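You operate a simulated robot arm through the tools that you are given. There is no shell and no other tool. Be economical: measure what you need, move in short steps, check, and stop when the job is done.

You are at the controls of a simulated two-armed robot. One attempt, no reset.

Task
Press the blue frozen-bread button, then toast the bread on 4.
Fine: wall switch on and dial set before the lever goes down; when it has popped up, blue button off and wall switch off. Leave the toast in the toaster.

It is judged by the outcome, as a careful person would: the job done as asked, and still so three seconds after it is handed in. It fails if anything else is knocked over, pushed out of place, dropped, spilled or broken.

Robot
Two 7-joint arms with fingered hands on one trunk that stands fixed in place. Base frame: the origin is at the foot of the trunk, x ahead of it, y to its left, z up. Units: mm, rad, N and s.
The left shoulder is at [200, 135, 1120], the right one opposite. Payload 4 kg a hand.
Tool frame (each hand has its own): the origin (TCP) lies between the finger pads and is the grasp point; the fingertips stand 25 mm ahead of it; z points along the fingers, y is the line along which they close. The gripper opens to 88 mm. The gripper's body begins 29 mm behind the TCP. The gripper is a hand of 4 fingers: y runs from the thumb to the fingers, the wrist lies at [-13, -106, -174] in the tool frame, and closing takes about 1.5 s.
Orientation is that of the tool frame in the base frame, as a unit quaternion [x, y, z, w]. With the fingers straight down and the wrist toward the robot, the tool's x, y and z point along [0, 1, 0], [1, 0, 0] and [0, 0, -1] of the base frame.

Tools
- The arms move only by the tool nudge_tool. It takes "left_plan", "right_plan" or both (then of equal length, played together; a hand with none holds still); each is a list of rows, each a list of 6 numbers: the shift along the tool's x, y, z in units of 20 mm (1.0 is 20 mm), then the turn, a rotation vector about the tool's x, y, z in units of 8 degrees (1.0 is 8 degrees). In form: [[tx, ty, tz, ax, ay, az], ...]. A call has 1 to 8 rows; each row shifts and turns the commanded pose from where the row before left it, along the tool's axes as they then stand. "left_claw" and "right_claw" are, for a hand that has rows, the opening, from 0 (shut) to 1 (fully open), set as the call begins (left out, the last holds). A call with a number of a shift or a turn outside -1 to 1 is refused whole. A row lasts 0.2 s, in which the tool goes at most 50 mm and 0.15 rad; a call with a longer step from one row to the next is refused whole, and so is a gripper value outside its range. Where a pose cannot be reached the arm comes as near as it can. A force on the tool above 40 N (or 10 N above the force at the start of the call, whichever is more), or a blocked arm, ends the call early, and 0.2 s more pass. The fingers move at their own pace (about 153 mm/s each) and stop on an object; they squeeze with about 28 N. The grip force told is the motor's: it shows also when the fingers shut on nothing. Time passes only in rows, and 0.2 s behind the last, so rows that do not move let the fingers close. It gives the time, the measured TCP pose, the force on the tool (base axes), the opening and the grip force at its end, in the units of the frame above (readings bear some noise), with the torque about the TCP (base axes, N m) and any sound that the robot's microphone picked up.
- Cameras (640 x 400 px; columns grow to the right, rows downward): "scene" is now at [128.4, -41.5, 1720.1]; the picture's right is [-0.51, -0.86, 0.00], its down [-0.63, 0.38, -0.68] and it looks along [0.58, -0.34, -0.74] (base axes); focal length 372 px, centre (320, 200). "left" rides on the left gripper at [-64, -83, -98] in its tool frame; the picture's right is [-0.62, -0.37, 0.69], its down [0.71, -0.63, 0.30] and it looks along [0.32, 0.68, 0.65] (tool axes); focal length 265 px, centre (320, 200). "right" rides on the right gripper at [64, -83, -98] in its tool frame; the picture's right is [-0.62, 0.37, -0.69], its down [-0.71, -0.63, 0.30] and it looks along [-0.32, 0.68, 0.65] (tool axes); focal length 265 px, centre (320, 200). There is no depth. A picture from a camera that has moved, and an enlarged one, comes with that camera's place and axes in the base frame and with its lens.
- grab_frame(camera): a new picture of that camera. No time passes.
- raise_lower(by): slides the trunk up (or, below 0, down) by that many mm; the arms and the scene camera ride with it, the base frame stays. It gives what a move gives, with no picture.
- curl_fingers(index, middle, ring, thumb_bend, thumb_turn, hand): sets how far each is bent, from 0 (flat) to 100 (curled in); at 30 the hand is open as for a grip, at 70 the pads meet at the TCP. One left out holds its place. A second passes; each finger stops where it meets its share of the squeeze, and holds until it gets a number again. A gripper value or a shape takes the hand back. It gives what a move gives, with no picture; readings hold the bend of each and the force on the fingers (four entries, about 0 where the hand has none), thumb and palm. thumb_turn goes from beside the hand (0) to across from the fingers (100), as for a grip.
- set_grasp(shape, hand): the hand has 4 fingers and takes this shape, open, in about a second: jaw (thumb against the fingers, like two jaws); tri (thumb and two fingers); tip (a fingertip pinch); poke (one finger out to press); point (the index stretched); flat (the hand flat); cup (the hand cupped); fist (a fist). The gripper value then closes the fingers along that shape, each until it touches; the sizes above hold for jaw. It gives what a move gives, with no picture.
- pan_tilt(pan, tilt): turns the head with the scene camera to pan (to the left, within 1.693 rad either way) and tilt (down, from -0.506 to 1.204), counted from straight ahead of the robot. It gives what a move gives.
- close_up(camera, box): a new picture of the part [left, top, right, bottom] of that camera's present view, enlarged. No time passes.
- sign_off(): hands the job in; it is judged then, once.

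Work in short steps. Places have to be worked out from the pictures, the camera data and where the tool is seen: move nearer, look again, correct. Check each grasp and each placing, and mend what went wrong. You have 120 turns and 86 pictures in all, those below and enlarged ones among them. Open the grippers and draw the arms clear of the work before you hand the job in, unless the task says otherwise; then end with one line.

The tools are called after "Call:" by a JSON object that holds its "name" and its "arguments". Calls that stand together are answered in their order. nudge_tool: Moves the arms, as the interface text tells. Its arguments: {"type":"object","properties":{"left_plan":{"type":"array"},"left_claw":{"type":"number"},"right_plan":{"type":"array"},"right_claw":{"type":"number"}},"required":[]} The other tools are called the same way: raise_lower (by) slides the trunk up or down; set_grasp (shape, hand) gives the hand a shape; curl_fingers (index, middle, ring, thumb_bend, thumb_turn, hand) moves the fingers one by one; pan_tilt (pan, tilt) turns the head that bears the scene camera; grab_frame (camera) takes a picture; close_up (camera, box) takes an enlarged picture of a part of a camera's view; sign_off () hands the job in.

At the start:

```text
time_s: 0.0
left_tcp_pos: [603.4, -7.4, 1400.3]
left_ee_rot: [0.708, 0.707, -0.001, -0.001]
left_wrist_force: [-0.1, -0.4, 0.3]
left_torque: [0.0, 0.04, -0.01]
left_opening: 87.5
left_grip_force: 0.0
left_shape: jaw
left_bend: [30.0, 30.0, 30.0, 30.0, 98.0]
left_finger forces: [0.0, 0.0, 0.1, 0.1, 0.0, 0.0]
right_tcp_pos: [380.5, -369.6, 1392.1]
right_ee_rot: [0.707, 0.707, -0.001, 0.0]
right_wrist_force: [0.8, 0.3, 0.4]
right_torque: [0.01, 0.01, 0.01]
right_opening: 87.6
right_grip_force: 0.0
right_shape: jaw
right_bend: [30.0, 30.0, 30.0, 30.0, 98.0]
right_finger forces: [0.1, 0.0, 0.0, 0.0, 0.0, 0.1]
trunk travel left (down, up): [-725.0, 45.0]
head pan, tilt: [-0.534, 0.829]
```

scene: 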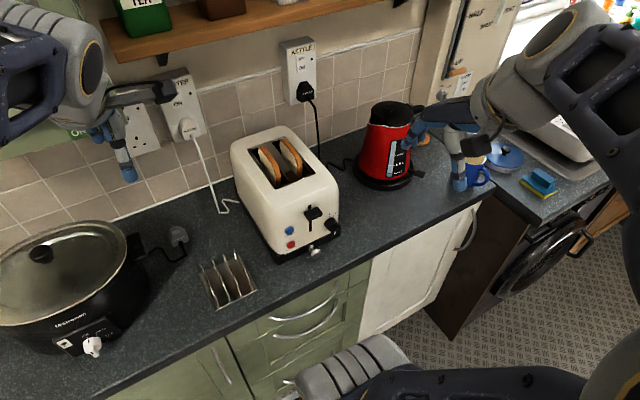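
right: 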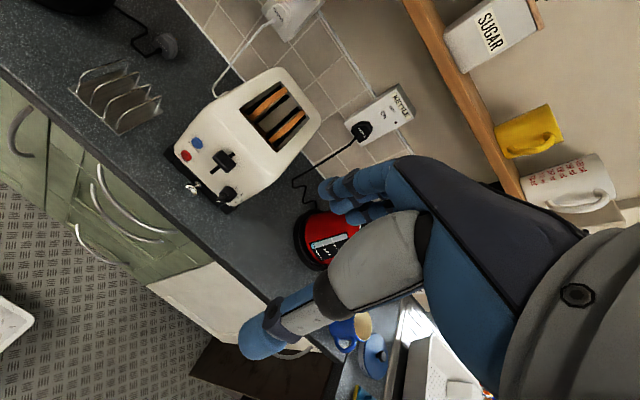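
left: 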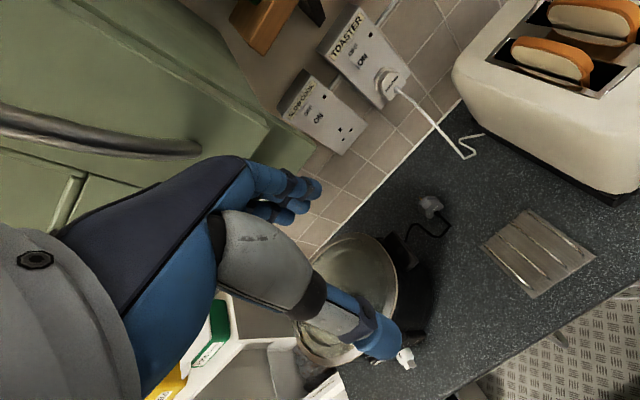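

The toaster stands in the middle, with its front (buttons, lever, dial) toward the robot and its switch on the wall at left. I'll enlarge both.

Call:
{"name": "close_up", "arguments": {"camera": "scene", "box": [220, 110, 360, 270]}}

Call:
{"name": "close_up", "arguments": {"camera": "scene", "box": [110, 50, 230, 160]}}

Call:
{"name": "close_up", "arguments": {"camera": "left", "box": [260, 0, 460, 170]}}

Call:
{"name": "close_up", "arguments": {"camera": "right", "box": [150, 50, 350, 220]}}

```text
2.50 times, centred on (290, 190) of scene
camera zoom: at [128.4, -41.5, 1720.1], right [-0.51, -0.86, 0.0], down [-0.63, 0.38, -0.68], along [0.58, -0.34, -0.74], focal length 931 px, centre (395, 225)
```

zoom: 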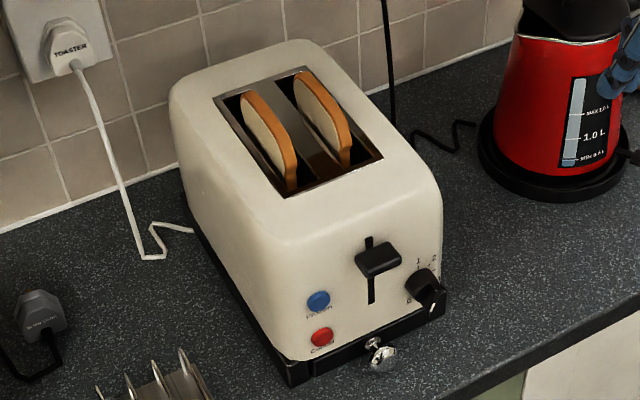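

```text
3.64 times, centred on (170, 105) of scene
camera zoom: at [128.4, -41.5, 1720.1], right [-0.51, -0.86, 0.0], down [-0.63, 0.38, -0.68], along [0.58, -0.34, -0.74], focal length 1354 px, centre (866, 546)
```

zoom: 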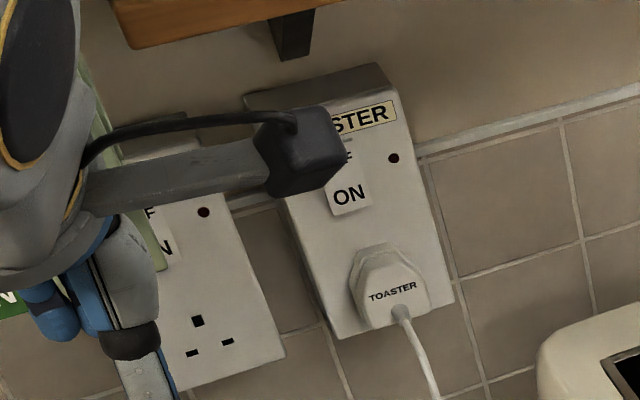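

```text
2.35 times, centred on (360, 85) of left
camera zoom: at [521.1, -71.9, 1498.3], right [-0.37, -0.62, -0.69], down [-0.63, 0.71, -0.3], along [0.68, 0.32, -0.65], focal length 624 px, centre (226, 471)
```

zoom: 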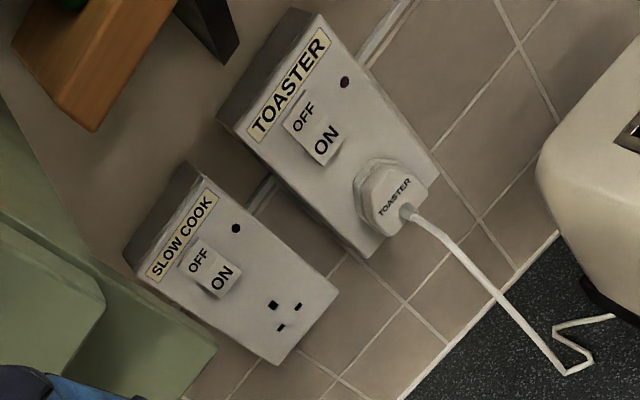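

```text
2.35 times, centred on (250, 135) of right
camera zoom: at [297.2, -305.9, 1491.6], right [0.37, -0.62, 0.69], down [-0.63, -0.71, -0.3], along [0.68, -0.32, -0.65], focal length 624 px, centre (485, 353)
```

zoom: 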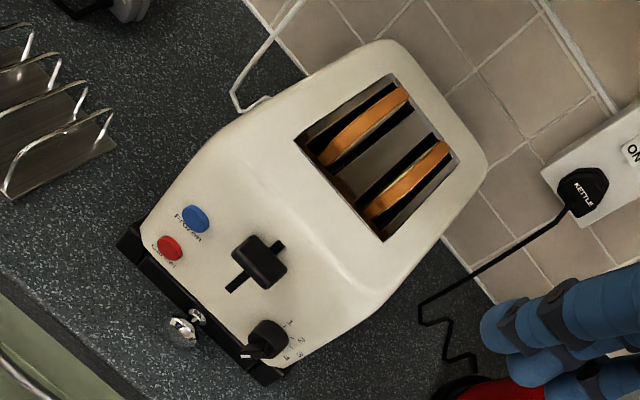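

Triangulating scene and right pictures: blue button ≈ (613,-247,1048), lever ≈ (595,-302,1092), dial ≈ (593,-353,1025), and toaster base ≈ z 940, so the counter seems lower than stated. I'll set both hands to poke and see where the pressing fingertip lies.

Call:
{"name": "set_grasp", "arguments": {"hand": "left", "shape": "poke"}}

Call:
{"name": "grab_frame", "arguments": {"camera": "left"}}

Call:
{"name": "grab_frame", "arguments": {"camera": "scene"}}

```text
time_s: 0.9
left_tcp_pos: [602.6, -6.9, 1400.4]
left_ee_rot: [0.707, 0.707, 0.0, 0.0]
left_wrist_force: [-0.1, 0.0, 0.4]
left_torque: [0.0, 0.02, -0.02]
left_opening: 0.0
left_grip_force: 0.2
left_shape: poke
left_bend: [70.0, 70.0, 99.0, 100.0, 100.0]
left_finger forces: [0.1, 0.1, 0.0, 0.0, 0.1, 0.1]
right_tcp_pos: [381.2, -371.0, 1391.6]
right_ee_rot: [0.708, 0.707, 0.001, 0.0]
right_wrist_force: [-0.2, 0.0, -0.4]
right_torque: [0.03, 0.01, -0.01]
right_opening: 87.9
right_grip_force: 0.2
right_shape: jaw
right_bend: [30.0, 30.0, 30.0, 30.0, 98.0]
right_finger forces: [0.0, 0.0, 0.0, 0.0, 0.0, 0.0]
trunk travel left (down, up): [-725.0, 45.0]
head pan, tilt: [-0.534, 0.829]
```

```text
78 pictures are left
camera left: at [521.1, -71.9, 1498.3], right [-0.37, -0.62, -0.69], down [-0.63, 0.71, -0.3], along [0.68, 0.32, -0.65], focal length 265 px, centre (320, 200)
```

left: 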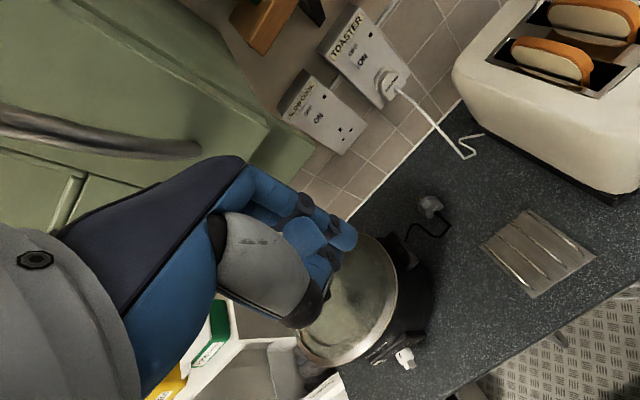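

```text
77 pictures are left
camera scene: at [128.4, -41.5, 1720.1], right [-0.51, -0.86, 0.0], down [-0.63, 0.38, -0.68], along [0.58, -0.34, -0.74], focal length 372 px, centre (320, 200)
```

scene: 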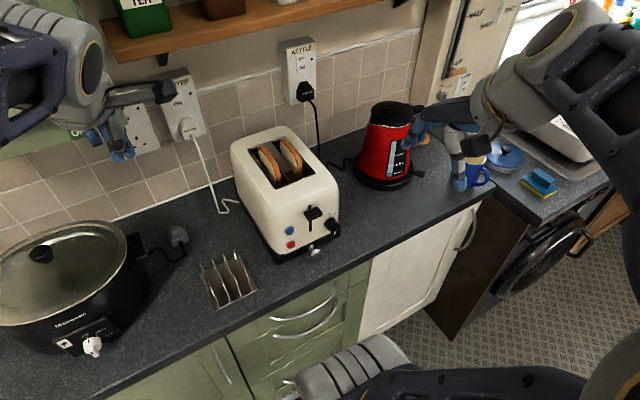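

The poke fingertips reach about 25 mm ahead of the TCP on the axis. I'll pitch the left tool to point forward at the wall while shifting it right toward the toaster switch.

Call:
{"name": "nudge_tool", "arguments": {"left_plan": [[-0.42, 0, 0, -0.9375, 0, 0], [-0.42, 0, 0, -0.9375, 0, 0], [-0.42, 0, 0, -0.9375, 0, 0], [-0.42, 0, 0, -0.9375, 0, 0], [-0.42, 0, 0, -0.9375, 0, 0], [-0.42, 0, 0, -0.9375, 0, 0], [-0.42, 0, 0, -0.9375, 0, 0], [-0.42, 0, 0, -0.9375, 0, 0]]}}

Call:
{"name": "nudge_tool", "arguments": {"left_plan": [[-0.42, 0, 0, -0.9375, 0, 0], [-0.42, 0, 0, -0.9375, 0, 0], [-0.42, 0, 0, -0.9375, 0, 0], [-0.42, 0, 0, -0.9375, 0, 0], [0, -1, 0, 0, 0, 0], [0, -1, 0, 0, 0, 0], [0, -1, 0, 0, 0, 0]]}}

Call:
{"name": "grab_frame", "arguments": {"camera": "scene"}}

Call:
{"name": "grab_frame", "arguments": {"camera": "left"}}

```text
time_s: 2.7
left_tcp_pos: [603.7, -75.5, 1401.2]
left_ee_rot: [0.613, 0.612, 0.354, 0.355]
left_wrist_force: [-0.2, 0.3, 0.7]
left_torque: [0.0, 0.0, 0.0]
left_opening: 0.0
left_grip_force: 0.1
left_shape: poke
left_bend: [70.0, 70.0, 99.0, 100.0, 100.0]
left_finger forces: [0.0, 0.0, 0.0, 0.1, 0.0, 0.1]
right_tcp_pos: [379.8, -371.3, 1391.8]
right_ee_rot: [0.707, 0.707, 0.0, 0.0]
right_wrist_force: [-0.4, -0.6, -0.2]
right_torque: [0.0, 0.0, 0.01]
right_opening: 87.2
right_grip_force: 0.0
right_shape: jaw
right_bend: [30.0, 30.0, 30.0, 30.0, 98.0]
right_finger forces: [0.0, 0.0, 0.0, 0.0, 0.0, 0.0]
trunk travel left (down, up): [-725.0, 45.0]
head pan, tilt: [-0.534, 0.829]
```

```text
time_s: 4.3
left_tcp_pos: [610.1, -116.2, 1353.4]
left_ee_rot: [0.502, 0.5, 0.499, 0.499]
left_wrist_force: [0.2, 0.0, 0.5]
left_torque: [0.0, -0.01, -0.01]
left_opening: 0.0
left_grip_force: 0.1
left_shape: poke
left_bend: [70.0, 70.0, 99.0, 100.0, 100.0]
left_finger forces: [0.1, 0.0, 0.1, 0.1, 0.1, 0.0]
left hand out of reach, approached as far as the arm can: row 7
right_tcp_pos: [380.8, -369.7, 1392.2]
right_ee_rot: [0.707, 0.707, 0.0, 0.0]
right_wrist_force: [0.3, 0.6, -0.5]
right_torque: [0.02, -0.03, 0.01]
right_opening: 87.8
right_grip_force: 0.1
right_shape: jaw
right_bend: [30.0, 30.0, 30.0, 30.0, 98.0]
right_finger forces: [0.0, 0.0, 0.0, 0.0, 0.0, 0.1]
trunk travel left (down, up): [-725.0, 45.0]
head pan, tilt: [-0.534, 0.829]
```

```text
76 pictures are left
camera scene: at [128.3, -41.4, 1720.2], right [-0.51, -0.86, 0.0], down [-0.63, 0.38, -0.68], along [0.58, -0.34, -0.74], focal length 372 px, centre (320, 200)
```

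scene: 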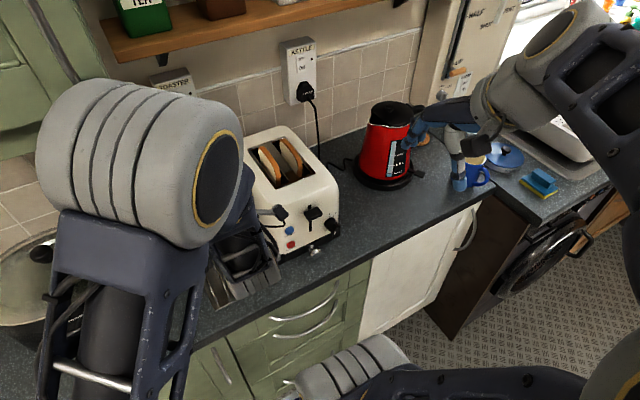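

```text
75 pictures are left
camera left: at [511.5, -180.3, 1269.2], right [0.69, -0.62, -0.37], down [0.3, 0.72, -0.63], along [0.66, 0.32, 0.68], focal length 265 px, centre (320, 200)
```

left: 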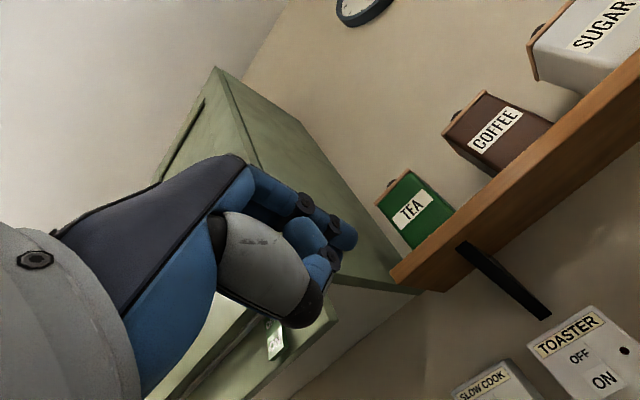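

Three views agree: the ON half of the toaster switch is at ≈ (950,-141,1229). I'll move the left hand forward and down toward it, stopping well short.

Call:
{"name": "nudge_tool", "arguments": {"left_plan": [[-0.2, -0.6, 1, 0, 0, 0], [-0.2, -0.7, 1, 0, 0, 0], [-0.2, -0.8, 1, 0, 0, 0], [-0.2, -0.8, 1, 0, 0, 0], [-0.2, -0.8, 1, 0, 0, 0], [-0.2, -0.8, 1, 0, 0, 0], [-0.1, -0.8, 1, 0, 0, 0], [0, -0.7, 1, 0, 0, 0]]}}

Call:
{"name": "nudge_tool", "arguments": {"left_plan": [[0, 0, 1, 0, 0, 0], [0, 0, 1, 0, 0, 0], [0, 0, 1, 0, 0, 0], [0, 0, 1, 0, 0, 0], [0, 0, 1, 0, 0, 0]]}}

Call:
{"name": "grab_frame", "arguments": {"camera": "scene"}}

Call:
{"name": "grab_frame", "arguments": {"camera": "left"}}

```text
time_s: 6.1
left_tcp_pos: [770.1, -141.3, 1233.0]
left_ee_rot: [0.5, 0.5, 0.5, 0.5]
left_wrist_force: [1.0, -0.6, 0.3]
left_torque: [0.01, 0.02, -0.02]
left_opening: 0.0
left_grip_force: 0.0
left_shape: poke
left_bend: [70.0, 70.0, 99.0, 100.0, 100.0]
left_finger forces: [0.0, 0.0, 0.1, 0.0, 0.0, 0.0]
right_tcp_pos: [381.0, -370.4, 1392.4]
right_ee_rot: [0.707, 0.707, 0.0, 0.0]
right_wrist_force: [-0.5, 0.0, -0.1]
right_torque: [-0.01, -0.03, 0.02]
right_opening: 87.6
right_grip_force: 0.2
right_shape: jaw
right_bend: [30.0, 30.0, 30.0, 30.0, 98.0]
right_finger forces: [0.1, 0.1, 0.2, 0.1, 0.0, 0.0]
trunk travel left (down, up): [-725.0, 45.0]
head pan, tilt: [-0.534, 0.829]
```

```text
time_s: 7.3
left_tcp_pos: [869.6, -141.4, 1233.3]
left_ee_rot: [0.501, 0.5, 0.499, 0.5]
left_wrist_force: [-0.1, 0.3, 0.1]
left_torque: [0.01, 0.0, 0.0]
left_opening: 0.0
left_grip_force: 0.1
left_shape: poke
left_bend: [70.0, 70.0, 99.0, 100.0, 100.0]
left_finger forces: [0.0, 0.0, 0.1, 0.0, 0.0, 0.0]
right_tcp_pos: [380.1, -370.8, 1391.6]
right_ee_rot: [0.707, 0.707, 0.001, -0.001]
right_wrist_force: [0.0, 0.4, -1.0]
right_torque: [0.0, -0.05, -0.01]
right_opening: 87.7
right_grip_force: 0.0
right_shape: jaw
right_bend: [30.0, 30.0, 30.0, 30.0, 98.0]
right_finger forces: [0.1, 0.1, 0.0, 0.0, 0.0, 0.0]
trunk travel left (down, up): [-725.0, 45.0]
head pan, tilt: [-0.534, 0.829]
```

```text
74 pictures are left
camera scene: at [128.3, -41.6, 1720.2], right [-0.51, -0.86, 0.0], down [-0.63, 0.38, -0.68], along [0.58, -0.34, -0.74], focal length 372 px, centre (320, 200)
```

scene: 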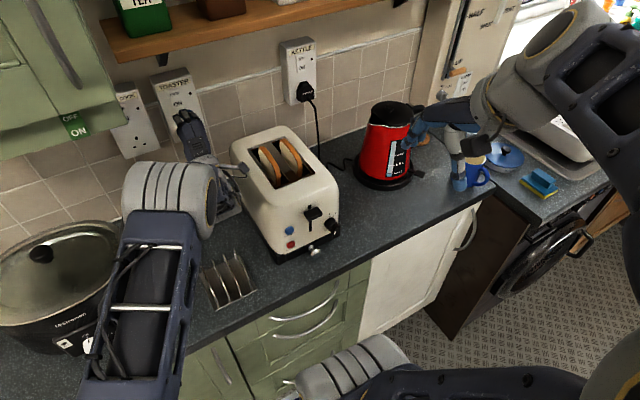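

```text
73 pictures are left
camera left: at [771.8, -206.1, 1149.2], right [0.69, -0.62, -0.37], down [0.3, 0.71, -0.63], along [0.65, 0.32, 0.68], focal length 265 px, centre (320, 200)
```

left: 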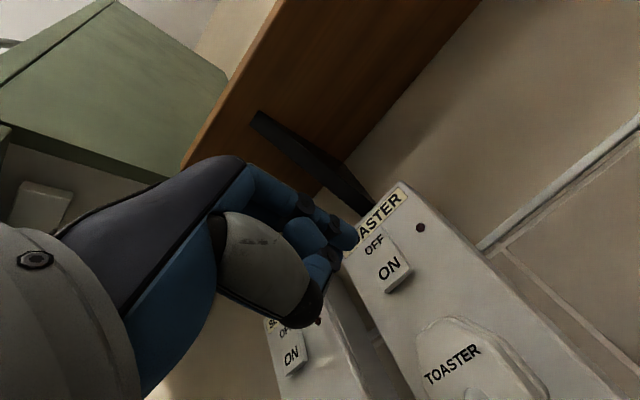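

The finger pair is aimed near the rocker; the ON half's centre is ≈ (949,-140,1229), pivot ≈ 1243. I'll drop 12 mm and advance to just short of it, then press in small steps.

Call:
{"name": "nudge_tool", "arguments": {"left_plan": [[-0.1, -0.55, 0, 0, 0, 0], [0, 0, 1, 0, 0, 0], [0, 0, 0.9, 0, 0, 0], [0, 0, 0, 0, 0, 0]]}}

Call:
{"name": "close_up", "arguments": {"camera": "left", "box": [280, 160, 480, 300]}}

```text
time_s: 8.3
left_tcp_pos: [907.1, -143.9, 1222.3]
left_ee_rot: [0.499, 0.5, 0.5, 0.5]
left_wrist_force: [-1.6, -0.8, 5.9]
left_torque: [-0.4, 0.83, -0.14]
left_opening: 0.0
left_grip_force: 0.1
left_shape: poke
left_bend: [70.0, 70.0, 99.0, 100.0, 100.0]
left_finger forces: [0.0, 0.0, 0.0, 0.0, 0.1, 0.0]
right_tcp_pos: [379.4, -371.0, 1391.2]
right_ee_rot: [0.707, 0.707, 0.0, 0.0]
right_wrist_force: [0.6, -0.3, -0.4]
right_torque: [-0.01, -0.02, -0.01]
right_opening: 87.3
right_grip_force: 0.0
right_shape: jaw
right_bend: [30.0, 30.0, 30.0, 30.0, 98.0]
right_finger forces: [0.0, 0.0, 0.0, 0.1, 0.0, 0.0]
trunk travel left (down, up): [-725.0, 45.0]
head pan, tilt: [-0.534, 0.829]
```

```text
2.86 times, centred on (380, 230) of left
camera zoom: at [810.0, -208.6, 1138.4], right [0.69, -0.62, -0.37], down [0.31, 0.71, -0.63], along [0.65, 0.32, 0.68], focal length 758 px, centre (149, 114)
```

zoom: 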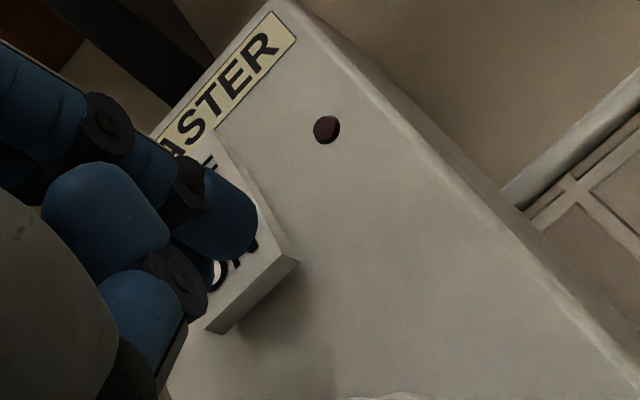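

The wrist feels ~6 N upward at about 140 mm behind the TCP and 70 mm to the right: something of the hand (camera mount) probably rests on the toaster. I'll lift and back off at once, then look.

Call:
{"name": "nudge_tool", "arguments": {"left_plan": [[0, 0.6, -0.3, 0, 0, 0], [0, 0, -0.7, 0, 0, 0]]}}

Call:
{"name": "close_up", "arguments": {"camera": "scene", "box": [130, 60, 350, 260]}}

```text
time_s: 8.9
left_tcp_pos: [887.9, -143.6, 1232.7]
left_ee_rot: [0.501, 0.501, 0.499, 0.499]
left_wrist_force: [-0.7, -0.2, -1.8]
left_torque: [0.0, 0.04, 0.03]
left_opening: 0.0
left_grip_force: 0.0
left_shape: poke
left_bend: [70.0, 70.0, 99.0, 100.0, 100.0]
left_finger forces: [0.1, 0.0, 0.0, 0.1, 0.0, 0.0]
right_tcp_pos: [379.7, -370.3, 1391.2]
right_ee_rot: [0.707, 0.707, -0.001, -0.001]
right_wrist_force: [-0.1, -0.3, 0.0]
right_torque: [0.04, 0.04, 0.03]
right_opening: 87.5
right_grip_force: 0.1
right_shape: jaw
right_bend: [30.0, 30.0, 30.0, 30.0, 98.0]
right_finger forces: [0.0, 0.0, 0.0, 0.0, 0.0, 0.0]
trunk travel left (down, up): [-725.0, 45.0]
head pan, tilt: [-0.534, 0.829]
```

```text
2.00 times, centred on (240, 160) of scene
camera zoom: at [128.6, -41.5, 1720.1], right [-0.51, -0.86, 0.0], down [-0.63, 0.38, -0.68], along [0.58, -0.34, -0.74], focal length 745 px, centre (480, 280)
```

zoom: 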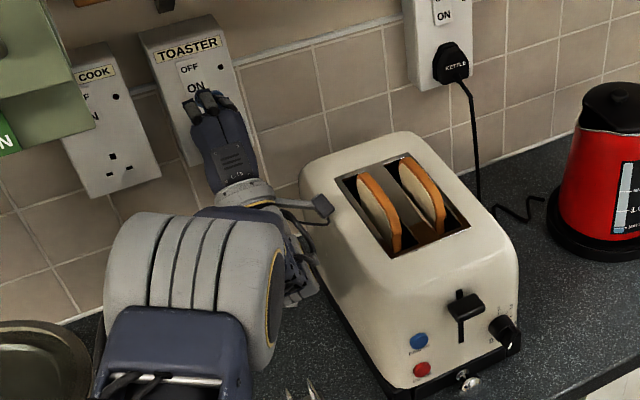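

The wrist camera touched the toaster's top edge; the toaster has not visibly shifted. I'll rise a little, back off, and roll the hand 56° so that the camera swings away below the hand.

Call:
{"name": "nudge_tool", "arguments": {"left_plan": [[0, 0.8, -1, 0, 0, 0], [0, 0, 0, 0, 0, 1], [0, 0, 0, 0, 0, 1], [0, 0, 0, 0, 0, 1], [0, 0, 0, 0, 0, 1], [0, 0, 0, 0, 0, 1], [0, 0, 0, 0, 0, 1], [0, 0, 0, 0, 0, 1]]}}

Call:
{"name": "close_up", "arguments": {"camera": "scene", "box": [130, 60, 350, 260]}}

Call:
{"name": "grab_frame", "arguments": {"camera": "left"}}

```text
time_s: 10.7
left_tcp_pos: [868.0, -143.8, 1249.7]
left_ee_rot: [0.676, 0.206, 0.676, 0.206]
left_wrist_force: [0.8, -0.1, 0.1]
left_torque: [0.02, 0.01, 0.0]
left_opening: 0.0
left_grip_force: 0.0
left_shape: poke
left_bend: [70.0, 70.0, 99.0, 100.0, 100.0]
left_finger forces: [0.1, 0.0, 0.0, 0.1, 0.0, 0.0]
right_tcp_pos: [380.6, -370.3, 1391.7]
right_ee_rot: [0.707, 0.707, -0.001, 0.0]
right_wrist_force: [0.1, -0.1, 0.3]
right_torque: [0.01, 0.0, 0.01]
right_opening: 87.6
right_grip_force: 0.1
right_shape: jaw
right_bend: [30.0, 30.0, 30.0, 30.0, 98.0]
right_finger forces: [0.0, 0.0, 0.0, 0.1, 0.0, 0.0]
trunk travel left (down, up): [-725.0, 45.0]
head pan, tilt: [-0.534, 0.829]
```

```text
2.00 times, centred on (240, 160) of scene
camera zoom: at [128.5, -41.3, 1720.2], right [-0.51, -0.86, 0.0], down [-0.63, 0.38, -0.68], along [0.58, -0.34, -0.74], focal length 745 px, centre (480, 280)
```

zoom: 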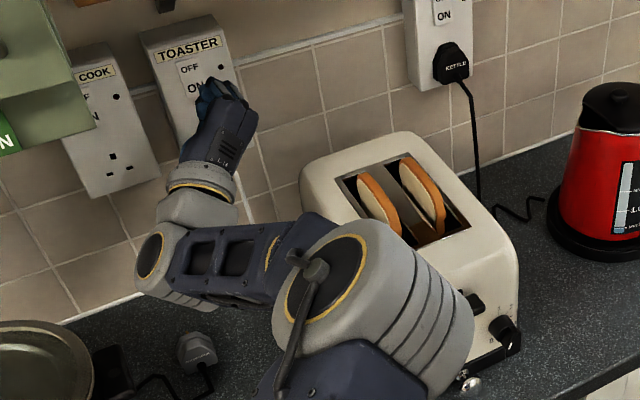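

```text
69 pictures are left
camera left: at [770.4, -110.5, 1149.3], right [0.69, -0.04, -0.72], down [0.3, 0.92, 0.24], along [0.65, -0.39, 0.65], focal length 265 px, centre (320, 200)
```

left: 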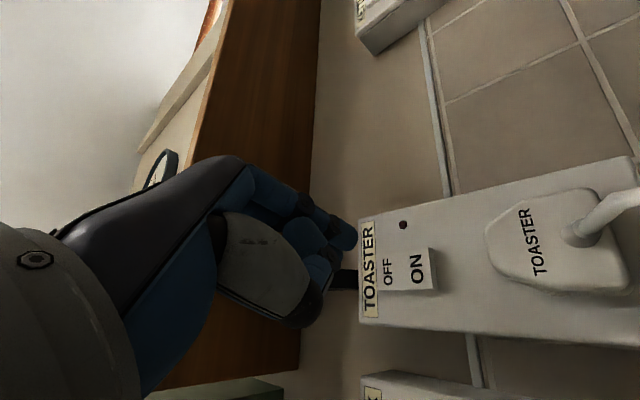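

The elbow swung round, but its apparent size puts it well above the toaster, and no force shows. I'll lower the fingers to the ON half and advance to just before it.

Call:
{"name": "nudge_tool", "arguments": {"left_plan": [[-0.45, -0.55, 0, 0, 0, 0], [-0.45, -0.55, 0, 0, 0, 0], [0, 0, 0.7, 0, 0, 0], [0, 0, 0.7, 0, 0, 0], [0, 0, 0.4, 0, 0, 0]]}}

Call:
{"name": "close_up", "arguments": {"camera": "left", "box": [300, 180, 480, 320]}}

Call:
{"name": "close_up", "arguments": {"camera": "scene", "box": [130, 60, 350, 260]}}

```text
time_s: 11.9
left_tcp_pos: [905.4, -135.2, 1222.7]
left_ee_rot: [0.676, 0.207, 0.676, 0.207]
left_wrist_force: [-0.3, 0.0, -0.1]
left_torque: [0.0, 0.01, 0.01]
left_opening: 0.0
left_grip_force: 0.0
left_shape: poke
left_bend: [70.0, 70.0, 99.0, 100.0, 100.0]
left_finger forces: [0.1, 0.0, 0.0, 0.0, 0.0, 0.0]
right_tcp_pos: [380.5, -370.1, 1391.4]
right_ee_rot: [0.707, 0.707, 0.0, 0.0]
right_wrist_force: [-0.3, 0.2, -0.4]
right_torque: [-0.02, 0.01, 0.04]
right_opening: 87.8
right_grip_force: 0.0
right_shape: jaw
right_bend: [30.0, 30.0, 30.0, 30.0, 98.0]
right_finger forces: [0.0, 0.0, 0.0, 0.0, 0.0, 0.0]
trunk travel left (down, up): [-725.0, 45.0]
head pan, tilt: [-0.534, 0.829]
```

```text
2.86 times, centred on (390, 250) of left
camera zoom: at [806.7, -102.8, 1121.6], right [0.69, -0.04, -0.72], down [0.3, 0.92, 0.24], along [0.65, -0.39, 0.65], focal length 758 px, centre (120, 57)
```

zoom: 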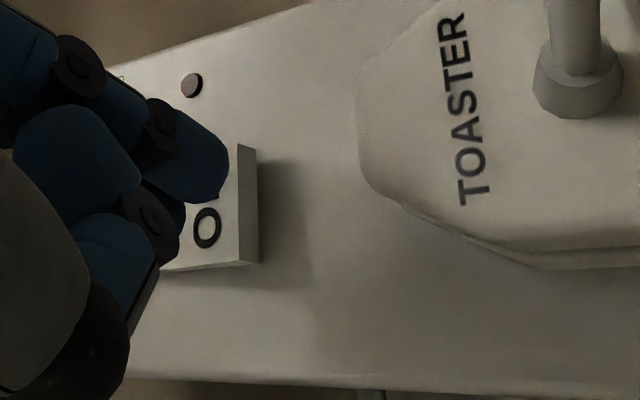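

```text
2.00 times, centred on (240, 160) of scene
camera zoom: at [128.3, -41.6, 1720.1], right [-0.51, -0.86, 0.0], down [-0.63, 0.38, -0.68], along [0.58, -0.34, -0.74], focal length 745 px, centre (480, 280)
```

zoom: 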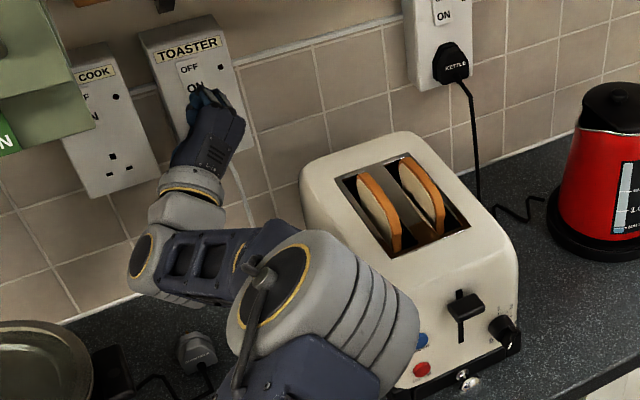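

The tip would land near the rocker's lower end; I'll shift 6 mm up and 4 mm left, then press in small steps until force builds or it clicks.

Call:
{"name": "nudge_tool", "arguments": {"left_plan": [[0.33, 0, 0, 0, 0, 0], [0, 0, 0.25, 0, 0, 0], [0, 0, 0.25, 0, 0, 0], [0, 0, 0.25, 0, 0, 0], [0, 0, 0.25, 0, 0, 0], [0, 0, 0.25, 0, 0, 0]]}}

Call:
{"name": "close_up", "arguments": {"camera": "left", "box": [300, 180, 480, 320]}}

```text
time_s: 13.3
left_tcp_pos: [924.3, -134.7, 1228.6]
left_ee_rot: [0.676, 0.205, 0.676, 0.211]
left_wrist_force: [-34.9, 8.7, 1.9]
left_torque: [-0.02, -0.04, 0.16]
left_opening: 0.0
left_grip_force: 0.0
left_shape: poke
left_bend: [70.0, 70.0, 99.0, 100.0, 100.0]
left_finger forces: [23.3, 12.3, 0.0, 0.0, 0.0, 0.0]
right_tcp_pos: [377.3, -370.6, 1391.4]
right_ee_rot: [0.707, 0.707, 0.001, 0.0]
right_wrist_force: [-0.3, 0.2, -0.5]
right_torque: [0.01, 0.01, 0.0]
right_opening: 87.7
right_grip_force: 0.0
right_shape: jaw
right_bend: [30.0, 30.0, 30.0, 30.0, 98.0]
right_finger forces: [0.0, 0.1, 0.0, 0.0, 0.0, 0.0]
trunk travel left (down, up): [-725.0, 45.0]
head pan, tilt: [-0.534, 0.829]
heard: click
stopped in row 6 (left hand): the force on the tool passed its limit (the readings are from after the stop); the commanded pose is now the measured one
```

```text
2.86 times, centred on (390, 250) of left
camera zoom: at [827.0, -100.8, 1127.2], right [0.69, -0.05, -0.72], down [0.31, 0.92, 0.24], along [0.65, -0.39, 0.65], focal length 758 px, centre (120, 57)
```

zoom: 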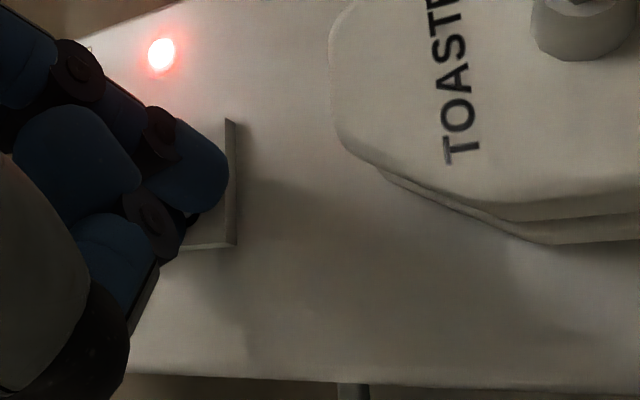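

Click heard and the indicator lit: the switch is on. I'll back the left hand off 60 mm, and set the right hand to poke.

Call:
{"name": "nudge_tool", "arguments": {"left_plan": [[0, 0, -0.6, 0, 0, 0], [0, 0, -0.8, 0, 0, 0], [0, 0, -0.8, 0, 0, 0], [0, 0, -0.8, 0, 0, 0]]}}

Call:
{"name": "set_grasp", "arguments": {"hand": "right", "shape": "poke"}}

Call:
{"name": "grab_frame", "arguments": {"camera": "scene"}}

Call:
{"name": "close_up", "arguments": {"camera": "right", "box": [150, 100, 270, 220]}}

```text
time_s: 14.3
left_tcp_pos: [866.2, -134.6, 1228.3]
left_ee_rot: [0.676, 0.205, 0.676, 0.209]
left_wrist_force: [-0.8, 0.0, 0.2]
left_torque: [0.0, -0.03, -0.01]
left_opening: 0.0
left_grip_force: 0.0
left_shape: poke
left_bend: [70.0, 70.0, 99.0, 100.0, 100.0]
left_finger forces: [0.0, 0.0, 0.1, 0.0, 0.1, 0.0]
right_tcp_pos: [380.2, -370.9, 1390.4]
right_ee_rot: [0.707, 0.707, 0.001, 0.0]
right_wrist_force: [0.0, 0.5, 0.2]
right_torque: [0.0, 0.01, -0.01]
right_opening: 87.7
right_grip_force: 0.0
right_shape: jaw
right_bend: [30.0, 30.0, 30.0, 30.0, 98.0]
right_finger forces: [0.0, 0.0, 0.0, 0.0, 0.2, 0.0]
trunk travel left (down, up): [-725.0, 45.0]
head pan, tilt: [-0.534, 0.829]
```

```text
time_s: 15.2
left_tcp_pos: [867.1, -133.7, 1227.7]
left_ee_rot: [0.676, 0.205, 0.675, 0.21]
left_wrist_force: [0.9, -0.6, -0.4]
left_torque: [-0.01, -0.02, 0.01]
left_opening: 0.0
left_grip_force: 0.0
left_shape: poke
left_bend: [70.0, 70.0, 99.0, 100.0, 100.0]
left_finger forces: [0.0, 0.1, 0.1, 0.0, 0.0, 0.1]
right_tcp_pos: [379.5, -370.8, 1391.6]
right_ee_rot: [0.707, 0.707, 0.0, 0.0]
right_wrist_force: [0.2, -0.6, -0.7]
right_torque: [-0.02, -0.01, 0.01]
right_opening: 0.0
right_grip_force: 0.0
right_shape: poke
right_bend: [70.0, 70.0, 99.0, 100.0, 100.0]
right_finger forces: [0.1, 0.1, 0.0, 0.0, 0.1, 0.1]
trunk travel left (down, up): [-725.0, 45.0]
head pan, tilt: [-0.534, 0.829]
```

```text
65 pictures are left
camera scene: at [128.4, -41.5, 1720.1], right [-0.51, -0.86, 0.0], down [-0.63, 0.38, -0.68], along [0.58, -0.34, -0.74], focal length 372 px, centre (320, 200)
```

scene: 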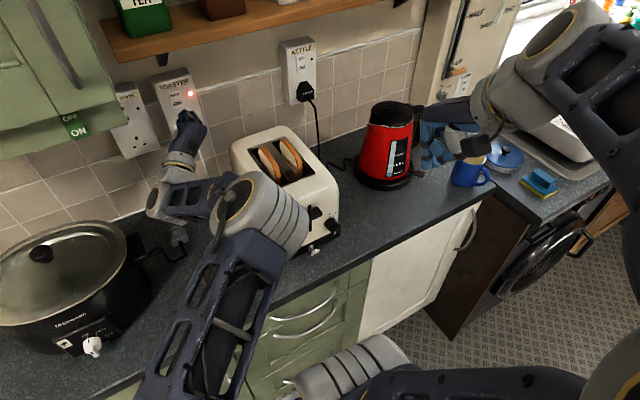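

```text
3.33 times, centred on (210, 160) of right
camera zoom: at [297.2, -305.9, 1491.6], right [0.37, -0.62, 0.69], down [-0.63, -0.71, -0.3], along [0.68, -0.32, -0.65], focal length 885 px, centre (687, 333)
```

zoom: 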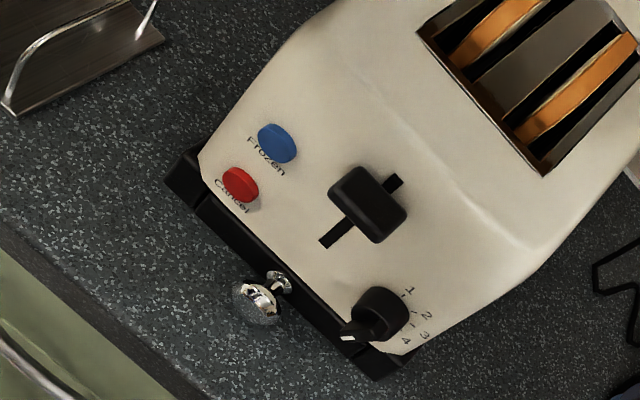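

The left elbow hides the blue button, so I'll raise the left hand, shift it left and roll it back, which puts its elbow clear of the toaster.

Call:
{"name": "nudge_tool", "arguments": {"left_plan": [[0.83, 0.56, 0, 0, 0, 0], [0.83, 0.56, 0, 0, 0, 0], [0.83, 0.56, 0, 0, 0, 0], [0.56, -0.83, -0.5, 0, 0, 0], [0.56, -0.83, -0.5, 0, 0, 0], [0, 0, 0, 0, 0, -1], [0, 0, 0, 0, 0, -1], [0, 0, 0, 0, 0, -1]]}}

Call:
{"name": "nudge_tool", "arguments": {"left_plan": [[0, 0, 0, 0, 0, -1], [0, 0, 0, 0, 0, -1], [0, 0, 0, 0, 0, -1], [0, 0, 0, 0, 0, -1]]}}

Call:
{"name": "grab_frame", "arguments": {"camera": "scene"}}

```text
time_s: 17.0
left_tcp_pos: [844.0, -115.1, 1263.6]
left_ee_rot: [0.619, 0.341, 0.616, 0.347]
left_wrist_force: [-0.6, -0.5, -0.2]
left_torque: [0.01, 0.02, 0.02]
left_opening: 0.0
left_grip_force: 0.0
left_shape: poke
left_bend: [70.0, 70.0, 99.0, 100.0, 100.0]
left_finger forces: [0.0, 0.1, 0.0, 0.1, 0.1, 0.0]
left hand out of reach, approached as far as the arm can: row 3, 4, 5
right_tcp_pos: [378.8, -370.5, 1391.6]
right_ee_rot: [0.707, 0.707, 0.0, 0.0]
right_wrist_force: [-0.2, 0.5, 0.1]
right_torque: [0.0, -0.01, -0.05]
right_opening: 0.0
right_grip_force: 0.1
right_shape: poke
right_bend: [70.0, 70.0, 99.0, 100.0, 100.0]
right_finger forces: [0.1, 0.1, 0.0, 0.0, 0.0, 0.0]
trunk travel left (down, up): [-725.0, 45.0]
head pan, tilt: [-0.534, 0.829]
```

```text
time_s: 18.0
left_tcp_pos: [844.1, -116.0, 1263.7]
left_ee_rot: [0.5, 0.499, 0.498, 0.503]
left_wrist_force: [0.1, -0.1, -0.4]
left_torque: [0.03, 0.0, 0.02]
left_opening: 0.0
left_grip_force: 0.0
left_shape: poke
left_bend: [70.0, 70.0, 99.0, 100.0, 100.0]
left_finger forces: [0.0, 0.0, 0.0, 0.0, 0.0, 0.0]
right_tcp_pos: [380.5, -369.8, 1392.9]
right_ee_rot: [0.707, 0.708, 0.0, 0.0]
right_wrist_force: [-0.9, -0.1, -0.2]
right_torque: [0.02, 0.02, -0.01]
right_opening: 0.1
right_grip_force: 0.0
right_shape: poke
right_bend: [70.0, 70.0, 99.0, 100.0, 100.0]
right_finger forces: [0.1, 0.0, 0.0, 0.0, 0.0, 0.1]
trunk travel left (down, up): [-725.0, 45.0]
head pan, tilt: [-0.534, 0.829]
```

```text
63 pictures are left
camera scene: at [128.3, -41.7, 1720.2], right [-0.51, -0.86, 0.0], down [-0.63, 0.38, -0.68], along [0.58, -0.34, -0.74], focal length 372 px, centre (320, 200)
```

scene: 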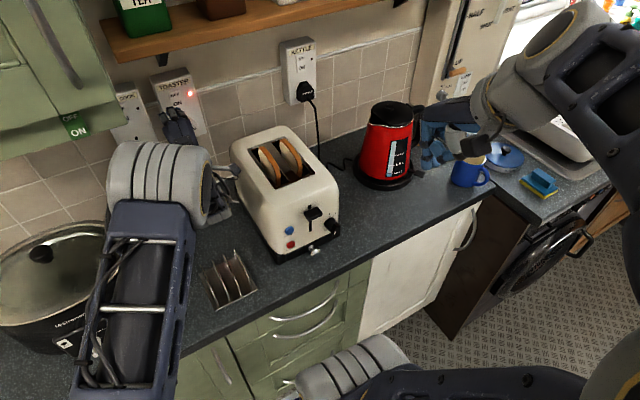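

The view of the toaster's front is clear again. I'll enlarge the dial from both cameras.

Call:
{"name": "close_up", "arguments": {"camera": "right", "box": [176, 128, 240, 168]}}

Call:
{"name": "close_up", "arguments": {"camera": "scene", "box": [278, 200, 350, 260]}}

```text
10.00 times, centred on (208, 148) of right
camera zoom: at [297.1, -306.1, 1491.6], right [0.37, -0.62, 0.69], down [-0.63, -0.71, -0.3], along [0.68, -0.32, -0.65], focal length 2654 px, centre (1440, 720)
```

zoom: 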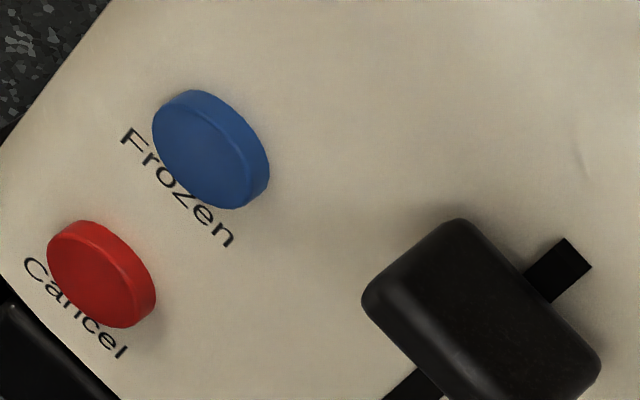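

```text
6.67 times, centred on (314, 230) of scene
camera zoom: at [128.3, -41.7, 1720.2], right [-0.51, -0.86, 0.0], down [-0.63, 0.38, -0.68], along [0.58, -0.34, -0.74], focal length 2483 px, centre (360, 0)
```

zoom: 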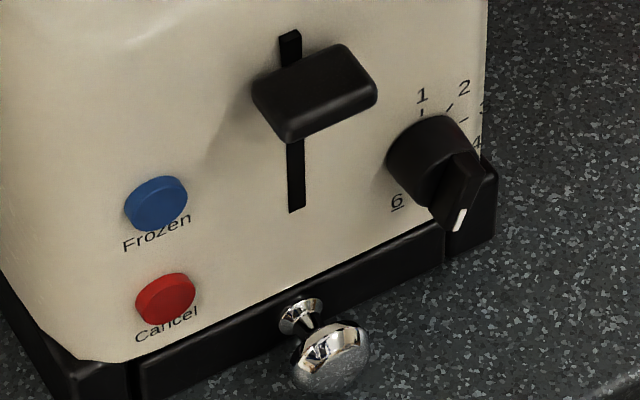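

Zoom gives real detail. One more of the dial from the right camera.

Call:
{"name": "close_up", "arguments": {"camera": "right", "box": [203, 176, 251, 206]}}

```text
13.33 times, centred on (227, 191) of right
camera zoom: at [297.1, -306.1, 1491.6], right [0.37, -0.62, 0.69], down [-0.63, -0.71, -0.3], along [0.68, -0.32, -0.65], focal length 3539 px, centre (1560, 320)
```

zoom: 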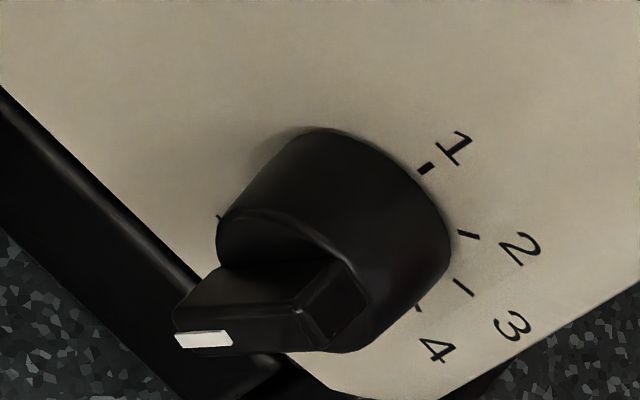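

From the tick marks the pointer is on 6 (lower end leaning left) and 4 lies about 76° counter-clockwise from it; the knob's axis is near y −351, z 1020, its front x ≈ 582. I'll pitch the right hand forward, then roll it so it closes across the grip bar.

Call:
{"name": "nudge_tool", "arguments": {"right_plan": [[0, 0, 0, -0.9375, 0, 0], [0, 0, 0, -0.9375, 0, 0], [0, 0, 0, -0.9375, 0, 0], [0, 0, 0, -0.9375, 0, 0], [0, 0, 0, -0.9375, 0, 0], [0, 0, 0, -0.9375, 0, 0], [0, 0, 0, -0.9375, 0, 0], [0, 0, 0, -0.9375, 0, 0]]}}

Call:
{"name": "nudge_tool", "arguments": {"right_plan": [[0, 0, 0, -0.9375, 0, 0], [0, 0, 0, -0.9375, 0, 0], [0, 0, 0, -0.9375, 0, 0], [0, 0, 0, -0.9375, 0, 0], [0, 0, 0.5, 0, 0, -0.925], [0, 0, 0.5, 0, 0, -0.925], [0, 0, 0.5, 0, 0, -0.925], [0, 0, 0.5, 0, 0, -0.925]]}}

Call:
{"name": "nudge_tool", "arguments": {"right_plan": [[0, 0, 0.5, 0, 0, -0.925], [0, 0, 0.5, 0, 0, -0.925], [0, 0, 0.5, 0, 0, -0.925], [0, 0, 0.5, 0, 0, -0.925], [0, 0, 0.5, 0, 0, -0.925], [0, 0, 0.5, 0, 0, -0.925], [0, 0, 0, 0.84, -0.245, 0]]}}

Call:
{"name": "set_grasp", "arguments": {"hand": "right", "shape": "tip"}}

Call:
{"name": "grab_frame", "arguments": {"camera": "scene"}}

Call:
{"name": "grab_frame", "arguments": {"camera": "right"}}

```text
time_s: 19.2
left_tcp_pos: [848.4, -103.3, 1260.1]
left_ee_rot: [0.5, 0.501, 0.495, 0.504]
left_wrist_force: [0.0, 0.6, -0.3]
left_torque: [-0.01, 0.0, -0.05]
left_opening: 0.0
left_grip_force: 0.0
left_shape: poke
left_bend: [70.0, 70.0, 99.0, 100.0, 100.0]
left_finger forces: [0.0, 0.0, 0.0, 0.1, 0.1, 0.0]
right_tcp_pos: [389.5, -370.8, 1362.5]
right_ee_rot: [0.717, 0.671, 0.102, 0.162]
right_wrist_force: [0.2, 0.0, 0.3]
right_torque: [0.02, -0.02, -0.02]
right_opening: 0.0
right_grip_force: 0.0
right_shape: poke
right_bend: [70.0, 70.0, 99.0, 100.0, 100.0]
right_finger forces: [0.0, 0.0, 0.1, 0.0, 0.0, 0.0]
trunk travel left (down, up): [-725.0, 45.0]
head pan, tilt: [-0.534, 0.829]
stopped in row 5 (right hand): the arm was blocked; the commanded pose is now the measured one
```

```text
time_s: 19.8
left_tcp_pos: [849.4, -103.8, 1257.8]
left_ee_rot: [0.5, 0.501, 0.495, 0.504]
left_wrist_force: [0.4, 0.6, 0.1]
left_torque: [-0.02, -0.01, -0.02]
left_opening: 0.2
left_grip_force: 0.0
left_shape: poke
left_bend: [70.0, 70.0, 99.0, 100.0, 100.0]
left_finger forces: [0.0, 0.0, 0.0, 0.1, 0.0, 0.0]
right_tcp_pos: [381.7, -387.2, 1329.6]
right_ee_rot: [0.739, 0.645, 0.064, 0.184]
right_wrist_force: [-0.3, -0.6, 0.1]
right_torque: [-0.03, 0.02, 0.02]
right_opening: 0.1
right_grip_force: 0.1
right_shape: poke
right_bend: [70.0, 70.0, 99.0, 100.0, 100.0]
right_finger forces: [0.1, 0.1, 0.0, 0.0, 0.0, 0.0]
trunk travel left (down, up): [-725.0, 45.0]
head pan, tilt: [-0.534, 0.829]
stopped in row 2 (right hand): the arm was blocked; the commanded pose is now the measured one
```

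```text
time_s: 20.4
left_tcp_pos: [849.7, -103.9, 1255.9]
left_ee_rot: [0.5, 0.502, 0.495, 0.503]
left_wrist_force: [0.4, 0.3, -1.5]
left_torque: [-0.01, 0.0, -0.04]
left_opening: 0.0
left_grip_force: 0.1
left_shape: poke
left_bend: [70.0, 70.0, 99.0, 100.0, 100.0]
left_finger forces: [0.1, 0.0, 0.0, 0.0, 0.0, 0.0]
right_tcp_pos: [344.8, -418.0, 1302.0]
right_ee_rot: [0.707, 0.688, -0.022, 0.164]
right_wrist_force: [-0.6, -0.9, -0.1]
right_torque: [0.0, 0.0, -0.01]
right_opening: 0.0
right_grip_force: 0.0
right_shape: poke
right_bend: [70.0, 70.0, 99.0, 100.0, 100.0]
right_finger forces: [0.0, 0.0, 0.0, 0.0, 0.0, 0.1]
trunk travel left (down, up): [-725.0, 45.0]
head pan, tilt: [-0.534, 0.829]
stopped in row 3 (right hand): the arm was blocked; the commanded pose is now the measured one
```

```text
time_s: 21.3
left_tcp_pos: [851.5, -104.2, 1256.3]
left_ee_rot: [0.5, 0.502, 0.494, 0.503]
left_wrist_force: [0.1, -0.1, -0.2]
left_torque: [0.01, -0.02, 0.0]
left_opening: 0.1
left_grip_force: 0.1
left_shape: poke
left_bend: [70.0, 70.0, 99.0, 100.0, 100.0]
left_finger forces: [0.1, 0.1, 0.1, 0.0, 0.0, 0.1]
right_tcp_pos: [345.6, -418.0, 1302.5]
right_ee_rot: [0.707, 0.687, -0.02, 0.165]
right_wrist_force: [0.0, 0.5, 0.5]
right_torque: [-0.02, 0.01, -0.04]
right_opening: 87.7
right_grip_force: 0.1
right_shape: tip
right_bend: [30.0, 98.0, 99.0, 30.0, 98.0]
right_finger forces: [0.0, 0.0, 0.0, 0.0, 0.1, 0.1]
trunk travel left (down, up): [-725.0, 45.0]
head pan, tilt: [-0.534, 0.829]
```

```text
59 pictures are left
camera scene: at [139.1, -25.4, 1718.7], right [-0.51, -0.86, 0.01], down [-0.64, 0.37, -0.67], along [0.58, -0.35, -0.74], focal length 372 px, centre (320, 200)
```

scene: 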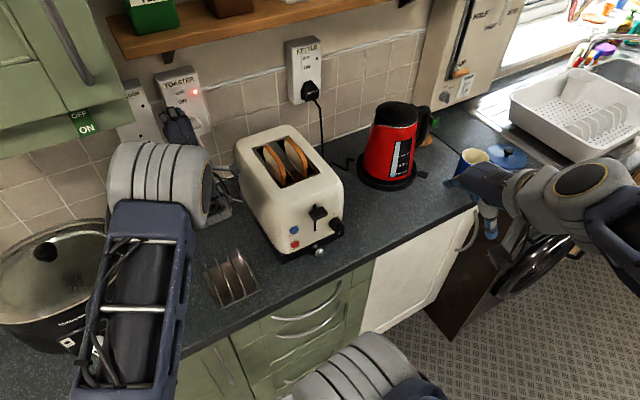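

```text
58 pictures are left
camera right: at [247.8, -329.8, 1363.3], right [0.19, -0.42, 0.89], down [-0.6, -0.77, -0.24], along [0.78, -0.48, -0.4], focal length 265 px, centre (320, 200)
```

right: 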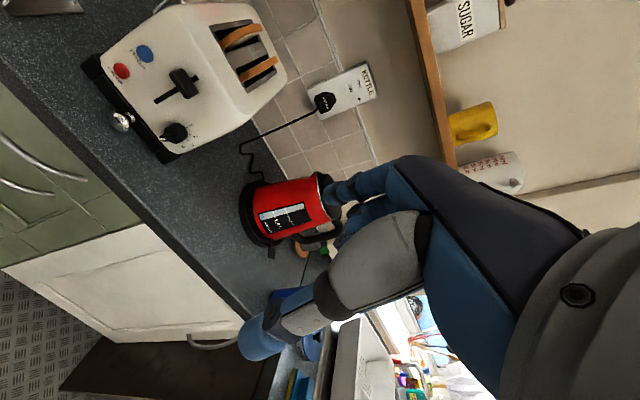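

The right arm was blocked (its elbow seems to have met the cabinet front or trunk, and the trunk was nudged slightly — scene camera and left hand shifted ~10 mm). I'll unload it by moving the right hand up and forward, then check the camera pose.

Call:
{"name": "nudge_tool", "arguments": {"right_plan": [[0.3, 0.5, -0.8, 0, 0, 0], [0.3, 0.5, -0.8, 0, 0, 0], [0.3, 0.5, -0.8, 0, 0, 0], [0.3, 0.5, -0.8, 0, 0, 0]]}}

Call:
{"name": "pan_tilt", "arguments": {"pan": -0.9, "tilt": 1.2}}

Call:
{"name": "grab_frame", "arguments": {"camera": "scene"}}

```text
time_s: 22.3
left_tcp_pos: [843.6, -116.4, 1264.3]
left_ee_rot: [0.502, 0.498, 0.498, 0.502]
left_wrist_force: [0.0, 1.1, 0.4]
left_torque: [-0.01, 0.02, 0.01]
left_opening: 0.1
left_grip_force: 0.1
left_shape: poke
left_bend: [70.0, 70.0, 99.0, 100.0, 100.0]
left_finger forces: [0.0, 0.0, 0.0, 0.1, 0.1, 0.1]
right_tcp_pos: [368.3, -387.6, 1367.8]
right_ee_rot: [0.701, 0.694, -0.006, 0.167]
right_wrist_force: [0.0, -1.0, 0.2]
right_torque: [0.01, -0.02, -0.03]
right_opening: 88.0
right_grip_force: 0.1
right_shape: tip
right_bend: [30.0, 98.0, 99.0, 30.0, 98.0]
right_finger forces: [0.0, 0.0, 0.0, 0.0, 0.1, 0.0]
trunk travel left (down, up): [-725.0, 45.0]
head pan, tilt: [-0.534, 0.829]
```

```text
time_s: 23.2
left_tcp_pos: [843.9, -115.4, 1261.5]
left_ee_rot: [0.502, 0.498, 0.498, 0.502]
left_wrist_force: [-0.4, 0.2, -0.7]
left_torque: [0.01, -0.06, -0.03]
left_opening: 0.2
left_grip_force: 0.1
left_shape: poke
left_bend: [70.0, 70.0, 99.0, 100.0, 100.0]
left_finger forces: [0.0, 0.0, 0.0, 0.0, 0.0, 0.0]
right_tcp_pos: [369.0, -387.6, 1365.4]
right_ee_rot: [0.701, 0.693, -0.008, 0.166]
right_wrist_force: [0.1, 0.7, -0.2]
right_torque: [-0.01, 0.0, -0.02]
right_opening: 87.9
right_grip_force: 0.2
right_shape: tip
right_bend: [30.0, 98.0, 99.0, 30.0, 98.0]
right_finger forces: [0.0, 0.1, 0.0, 0.0, 0.0, 0.0]
trunk travel left (down, up): [-725.0, 45.0]
head pan, tilt: [-0.901, 1.201]
```

```text
57 pictures are left
camera scene: at [95.0, -45.0, 1694.9], right [-0.78, -0.62, 0.0], down [-0.58, 0.73, -0.36], along [0.23, -0.28, -0.93], focal length 372 px, centre (320, 200)
```

scene: 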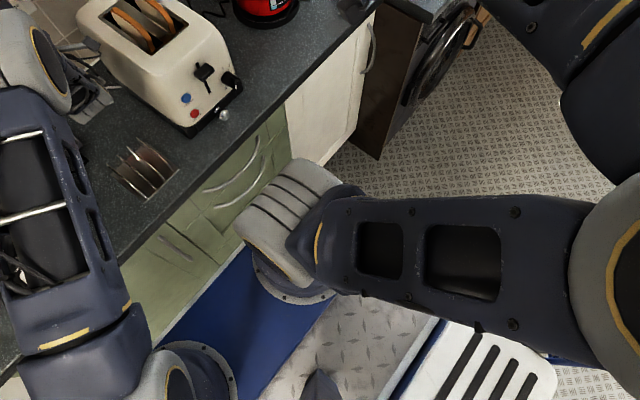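

The arm is unloaded and the trunk came back to place. I'll look right to see what the right elbow met.

Call:
{"name": "pan_tilt", "arguments": {"pan": -1.5, "tilt": 0.8}}

Call:
{"name": "grab_frame", "arguments": {"camera": "scene"}}

```text
time_s: 24.2
left_tcp_pos: [844.1, -115.5, 1262.2]
left_ee_rot: [0.5, 0.499, 0.499, 0.502]
left_wrist_force: [0.3, -0.1, -0.1]
left_torque: [0.0, 0.03, 0.0]
left_opening: 0.0
left_grip_force: 0.1
left_shape: poke
left_bend: [70.0, 70.0, 99.0, 100.0, 100.0]
left_finger forces: [0.0, 0.0, 0.0, 0.0, 0.1, 0.1]
right_tcp_pos: [369.2, -387.3, 1366.2]
right_ee_rot: [0.701, 0.693, -0.008, 0.166]
right_wrist_force: [0.4, 0.1, -0.2]
right_torque: [0.01, 0.0, 0.01]
right_opening: 87.8
right_grip_force: 0.0
right_shape: tip
right_bend: [30.0, 98.0, 99.0, 30.0, 98.0]
right_finger forces: [0.0, 0.1, 0.0, 0.0, 0.0, 0.0]
trunk travel left (down, up): [-725.0, 45.0]
head pan, tilt: [-1.499, 0.799]
```

```text
56 pictures are left
camera scene: at [66.0, -81.6, 1722.5], right [-1.0, -0.07, 0.0], down [-0.05, 0.72, -0.7], along [0.05, -0.69, -0.72], focal length 372 px, centre (320, 200)
```

scene: 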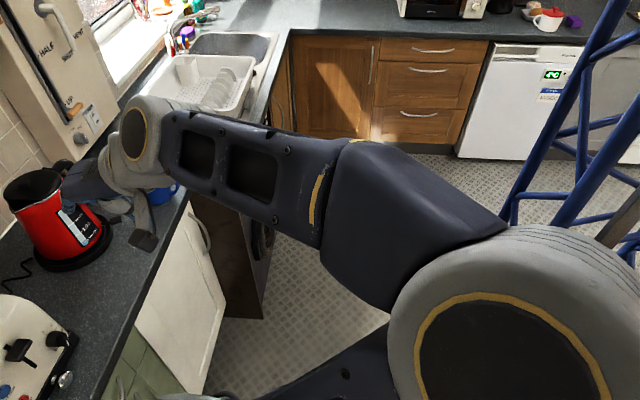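

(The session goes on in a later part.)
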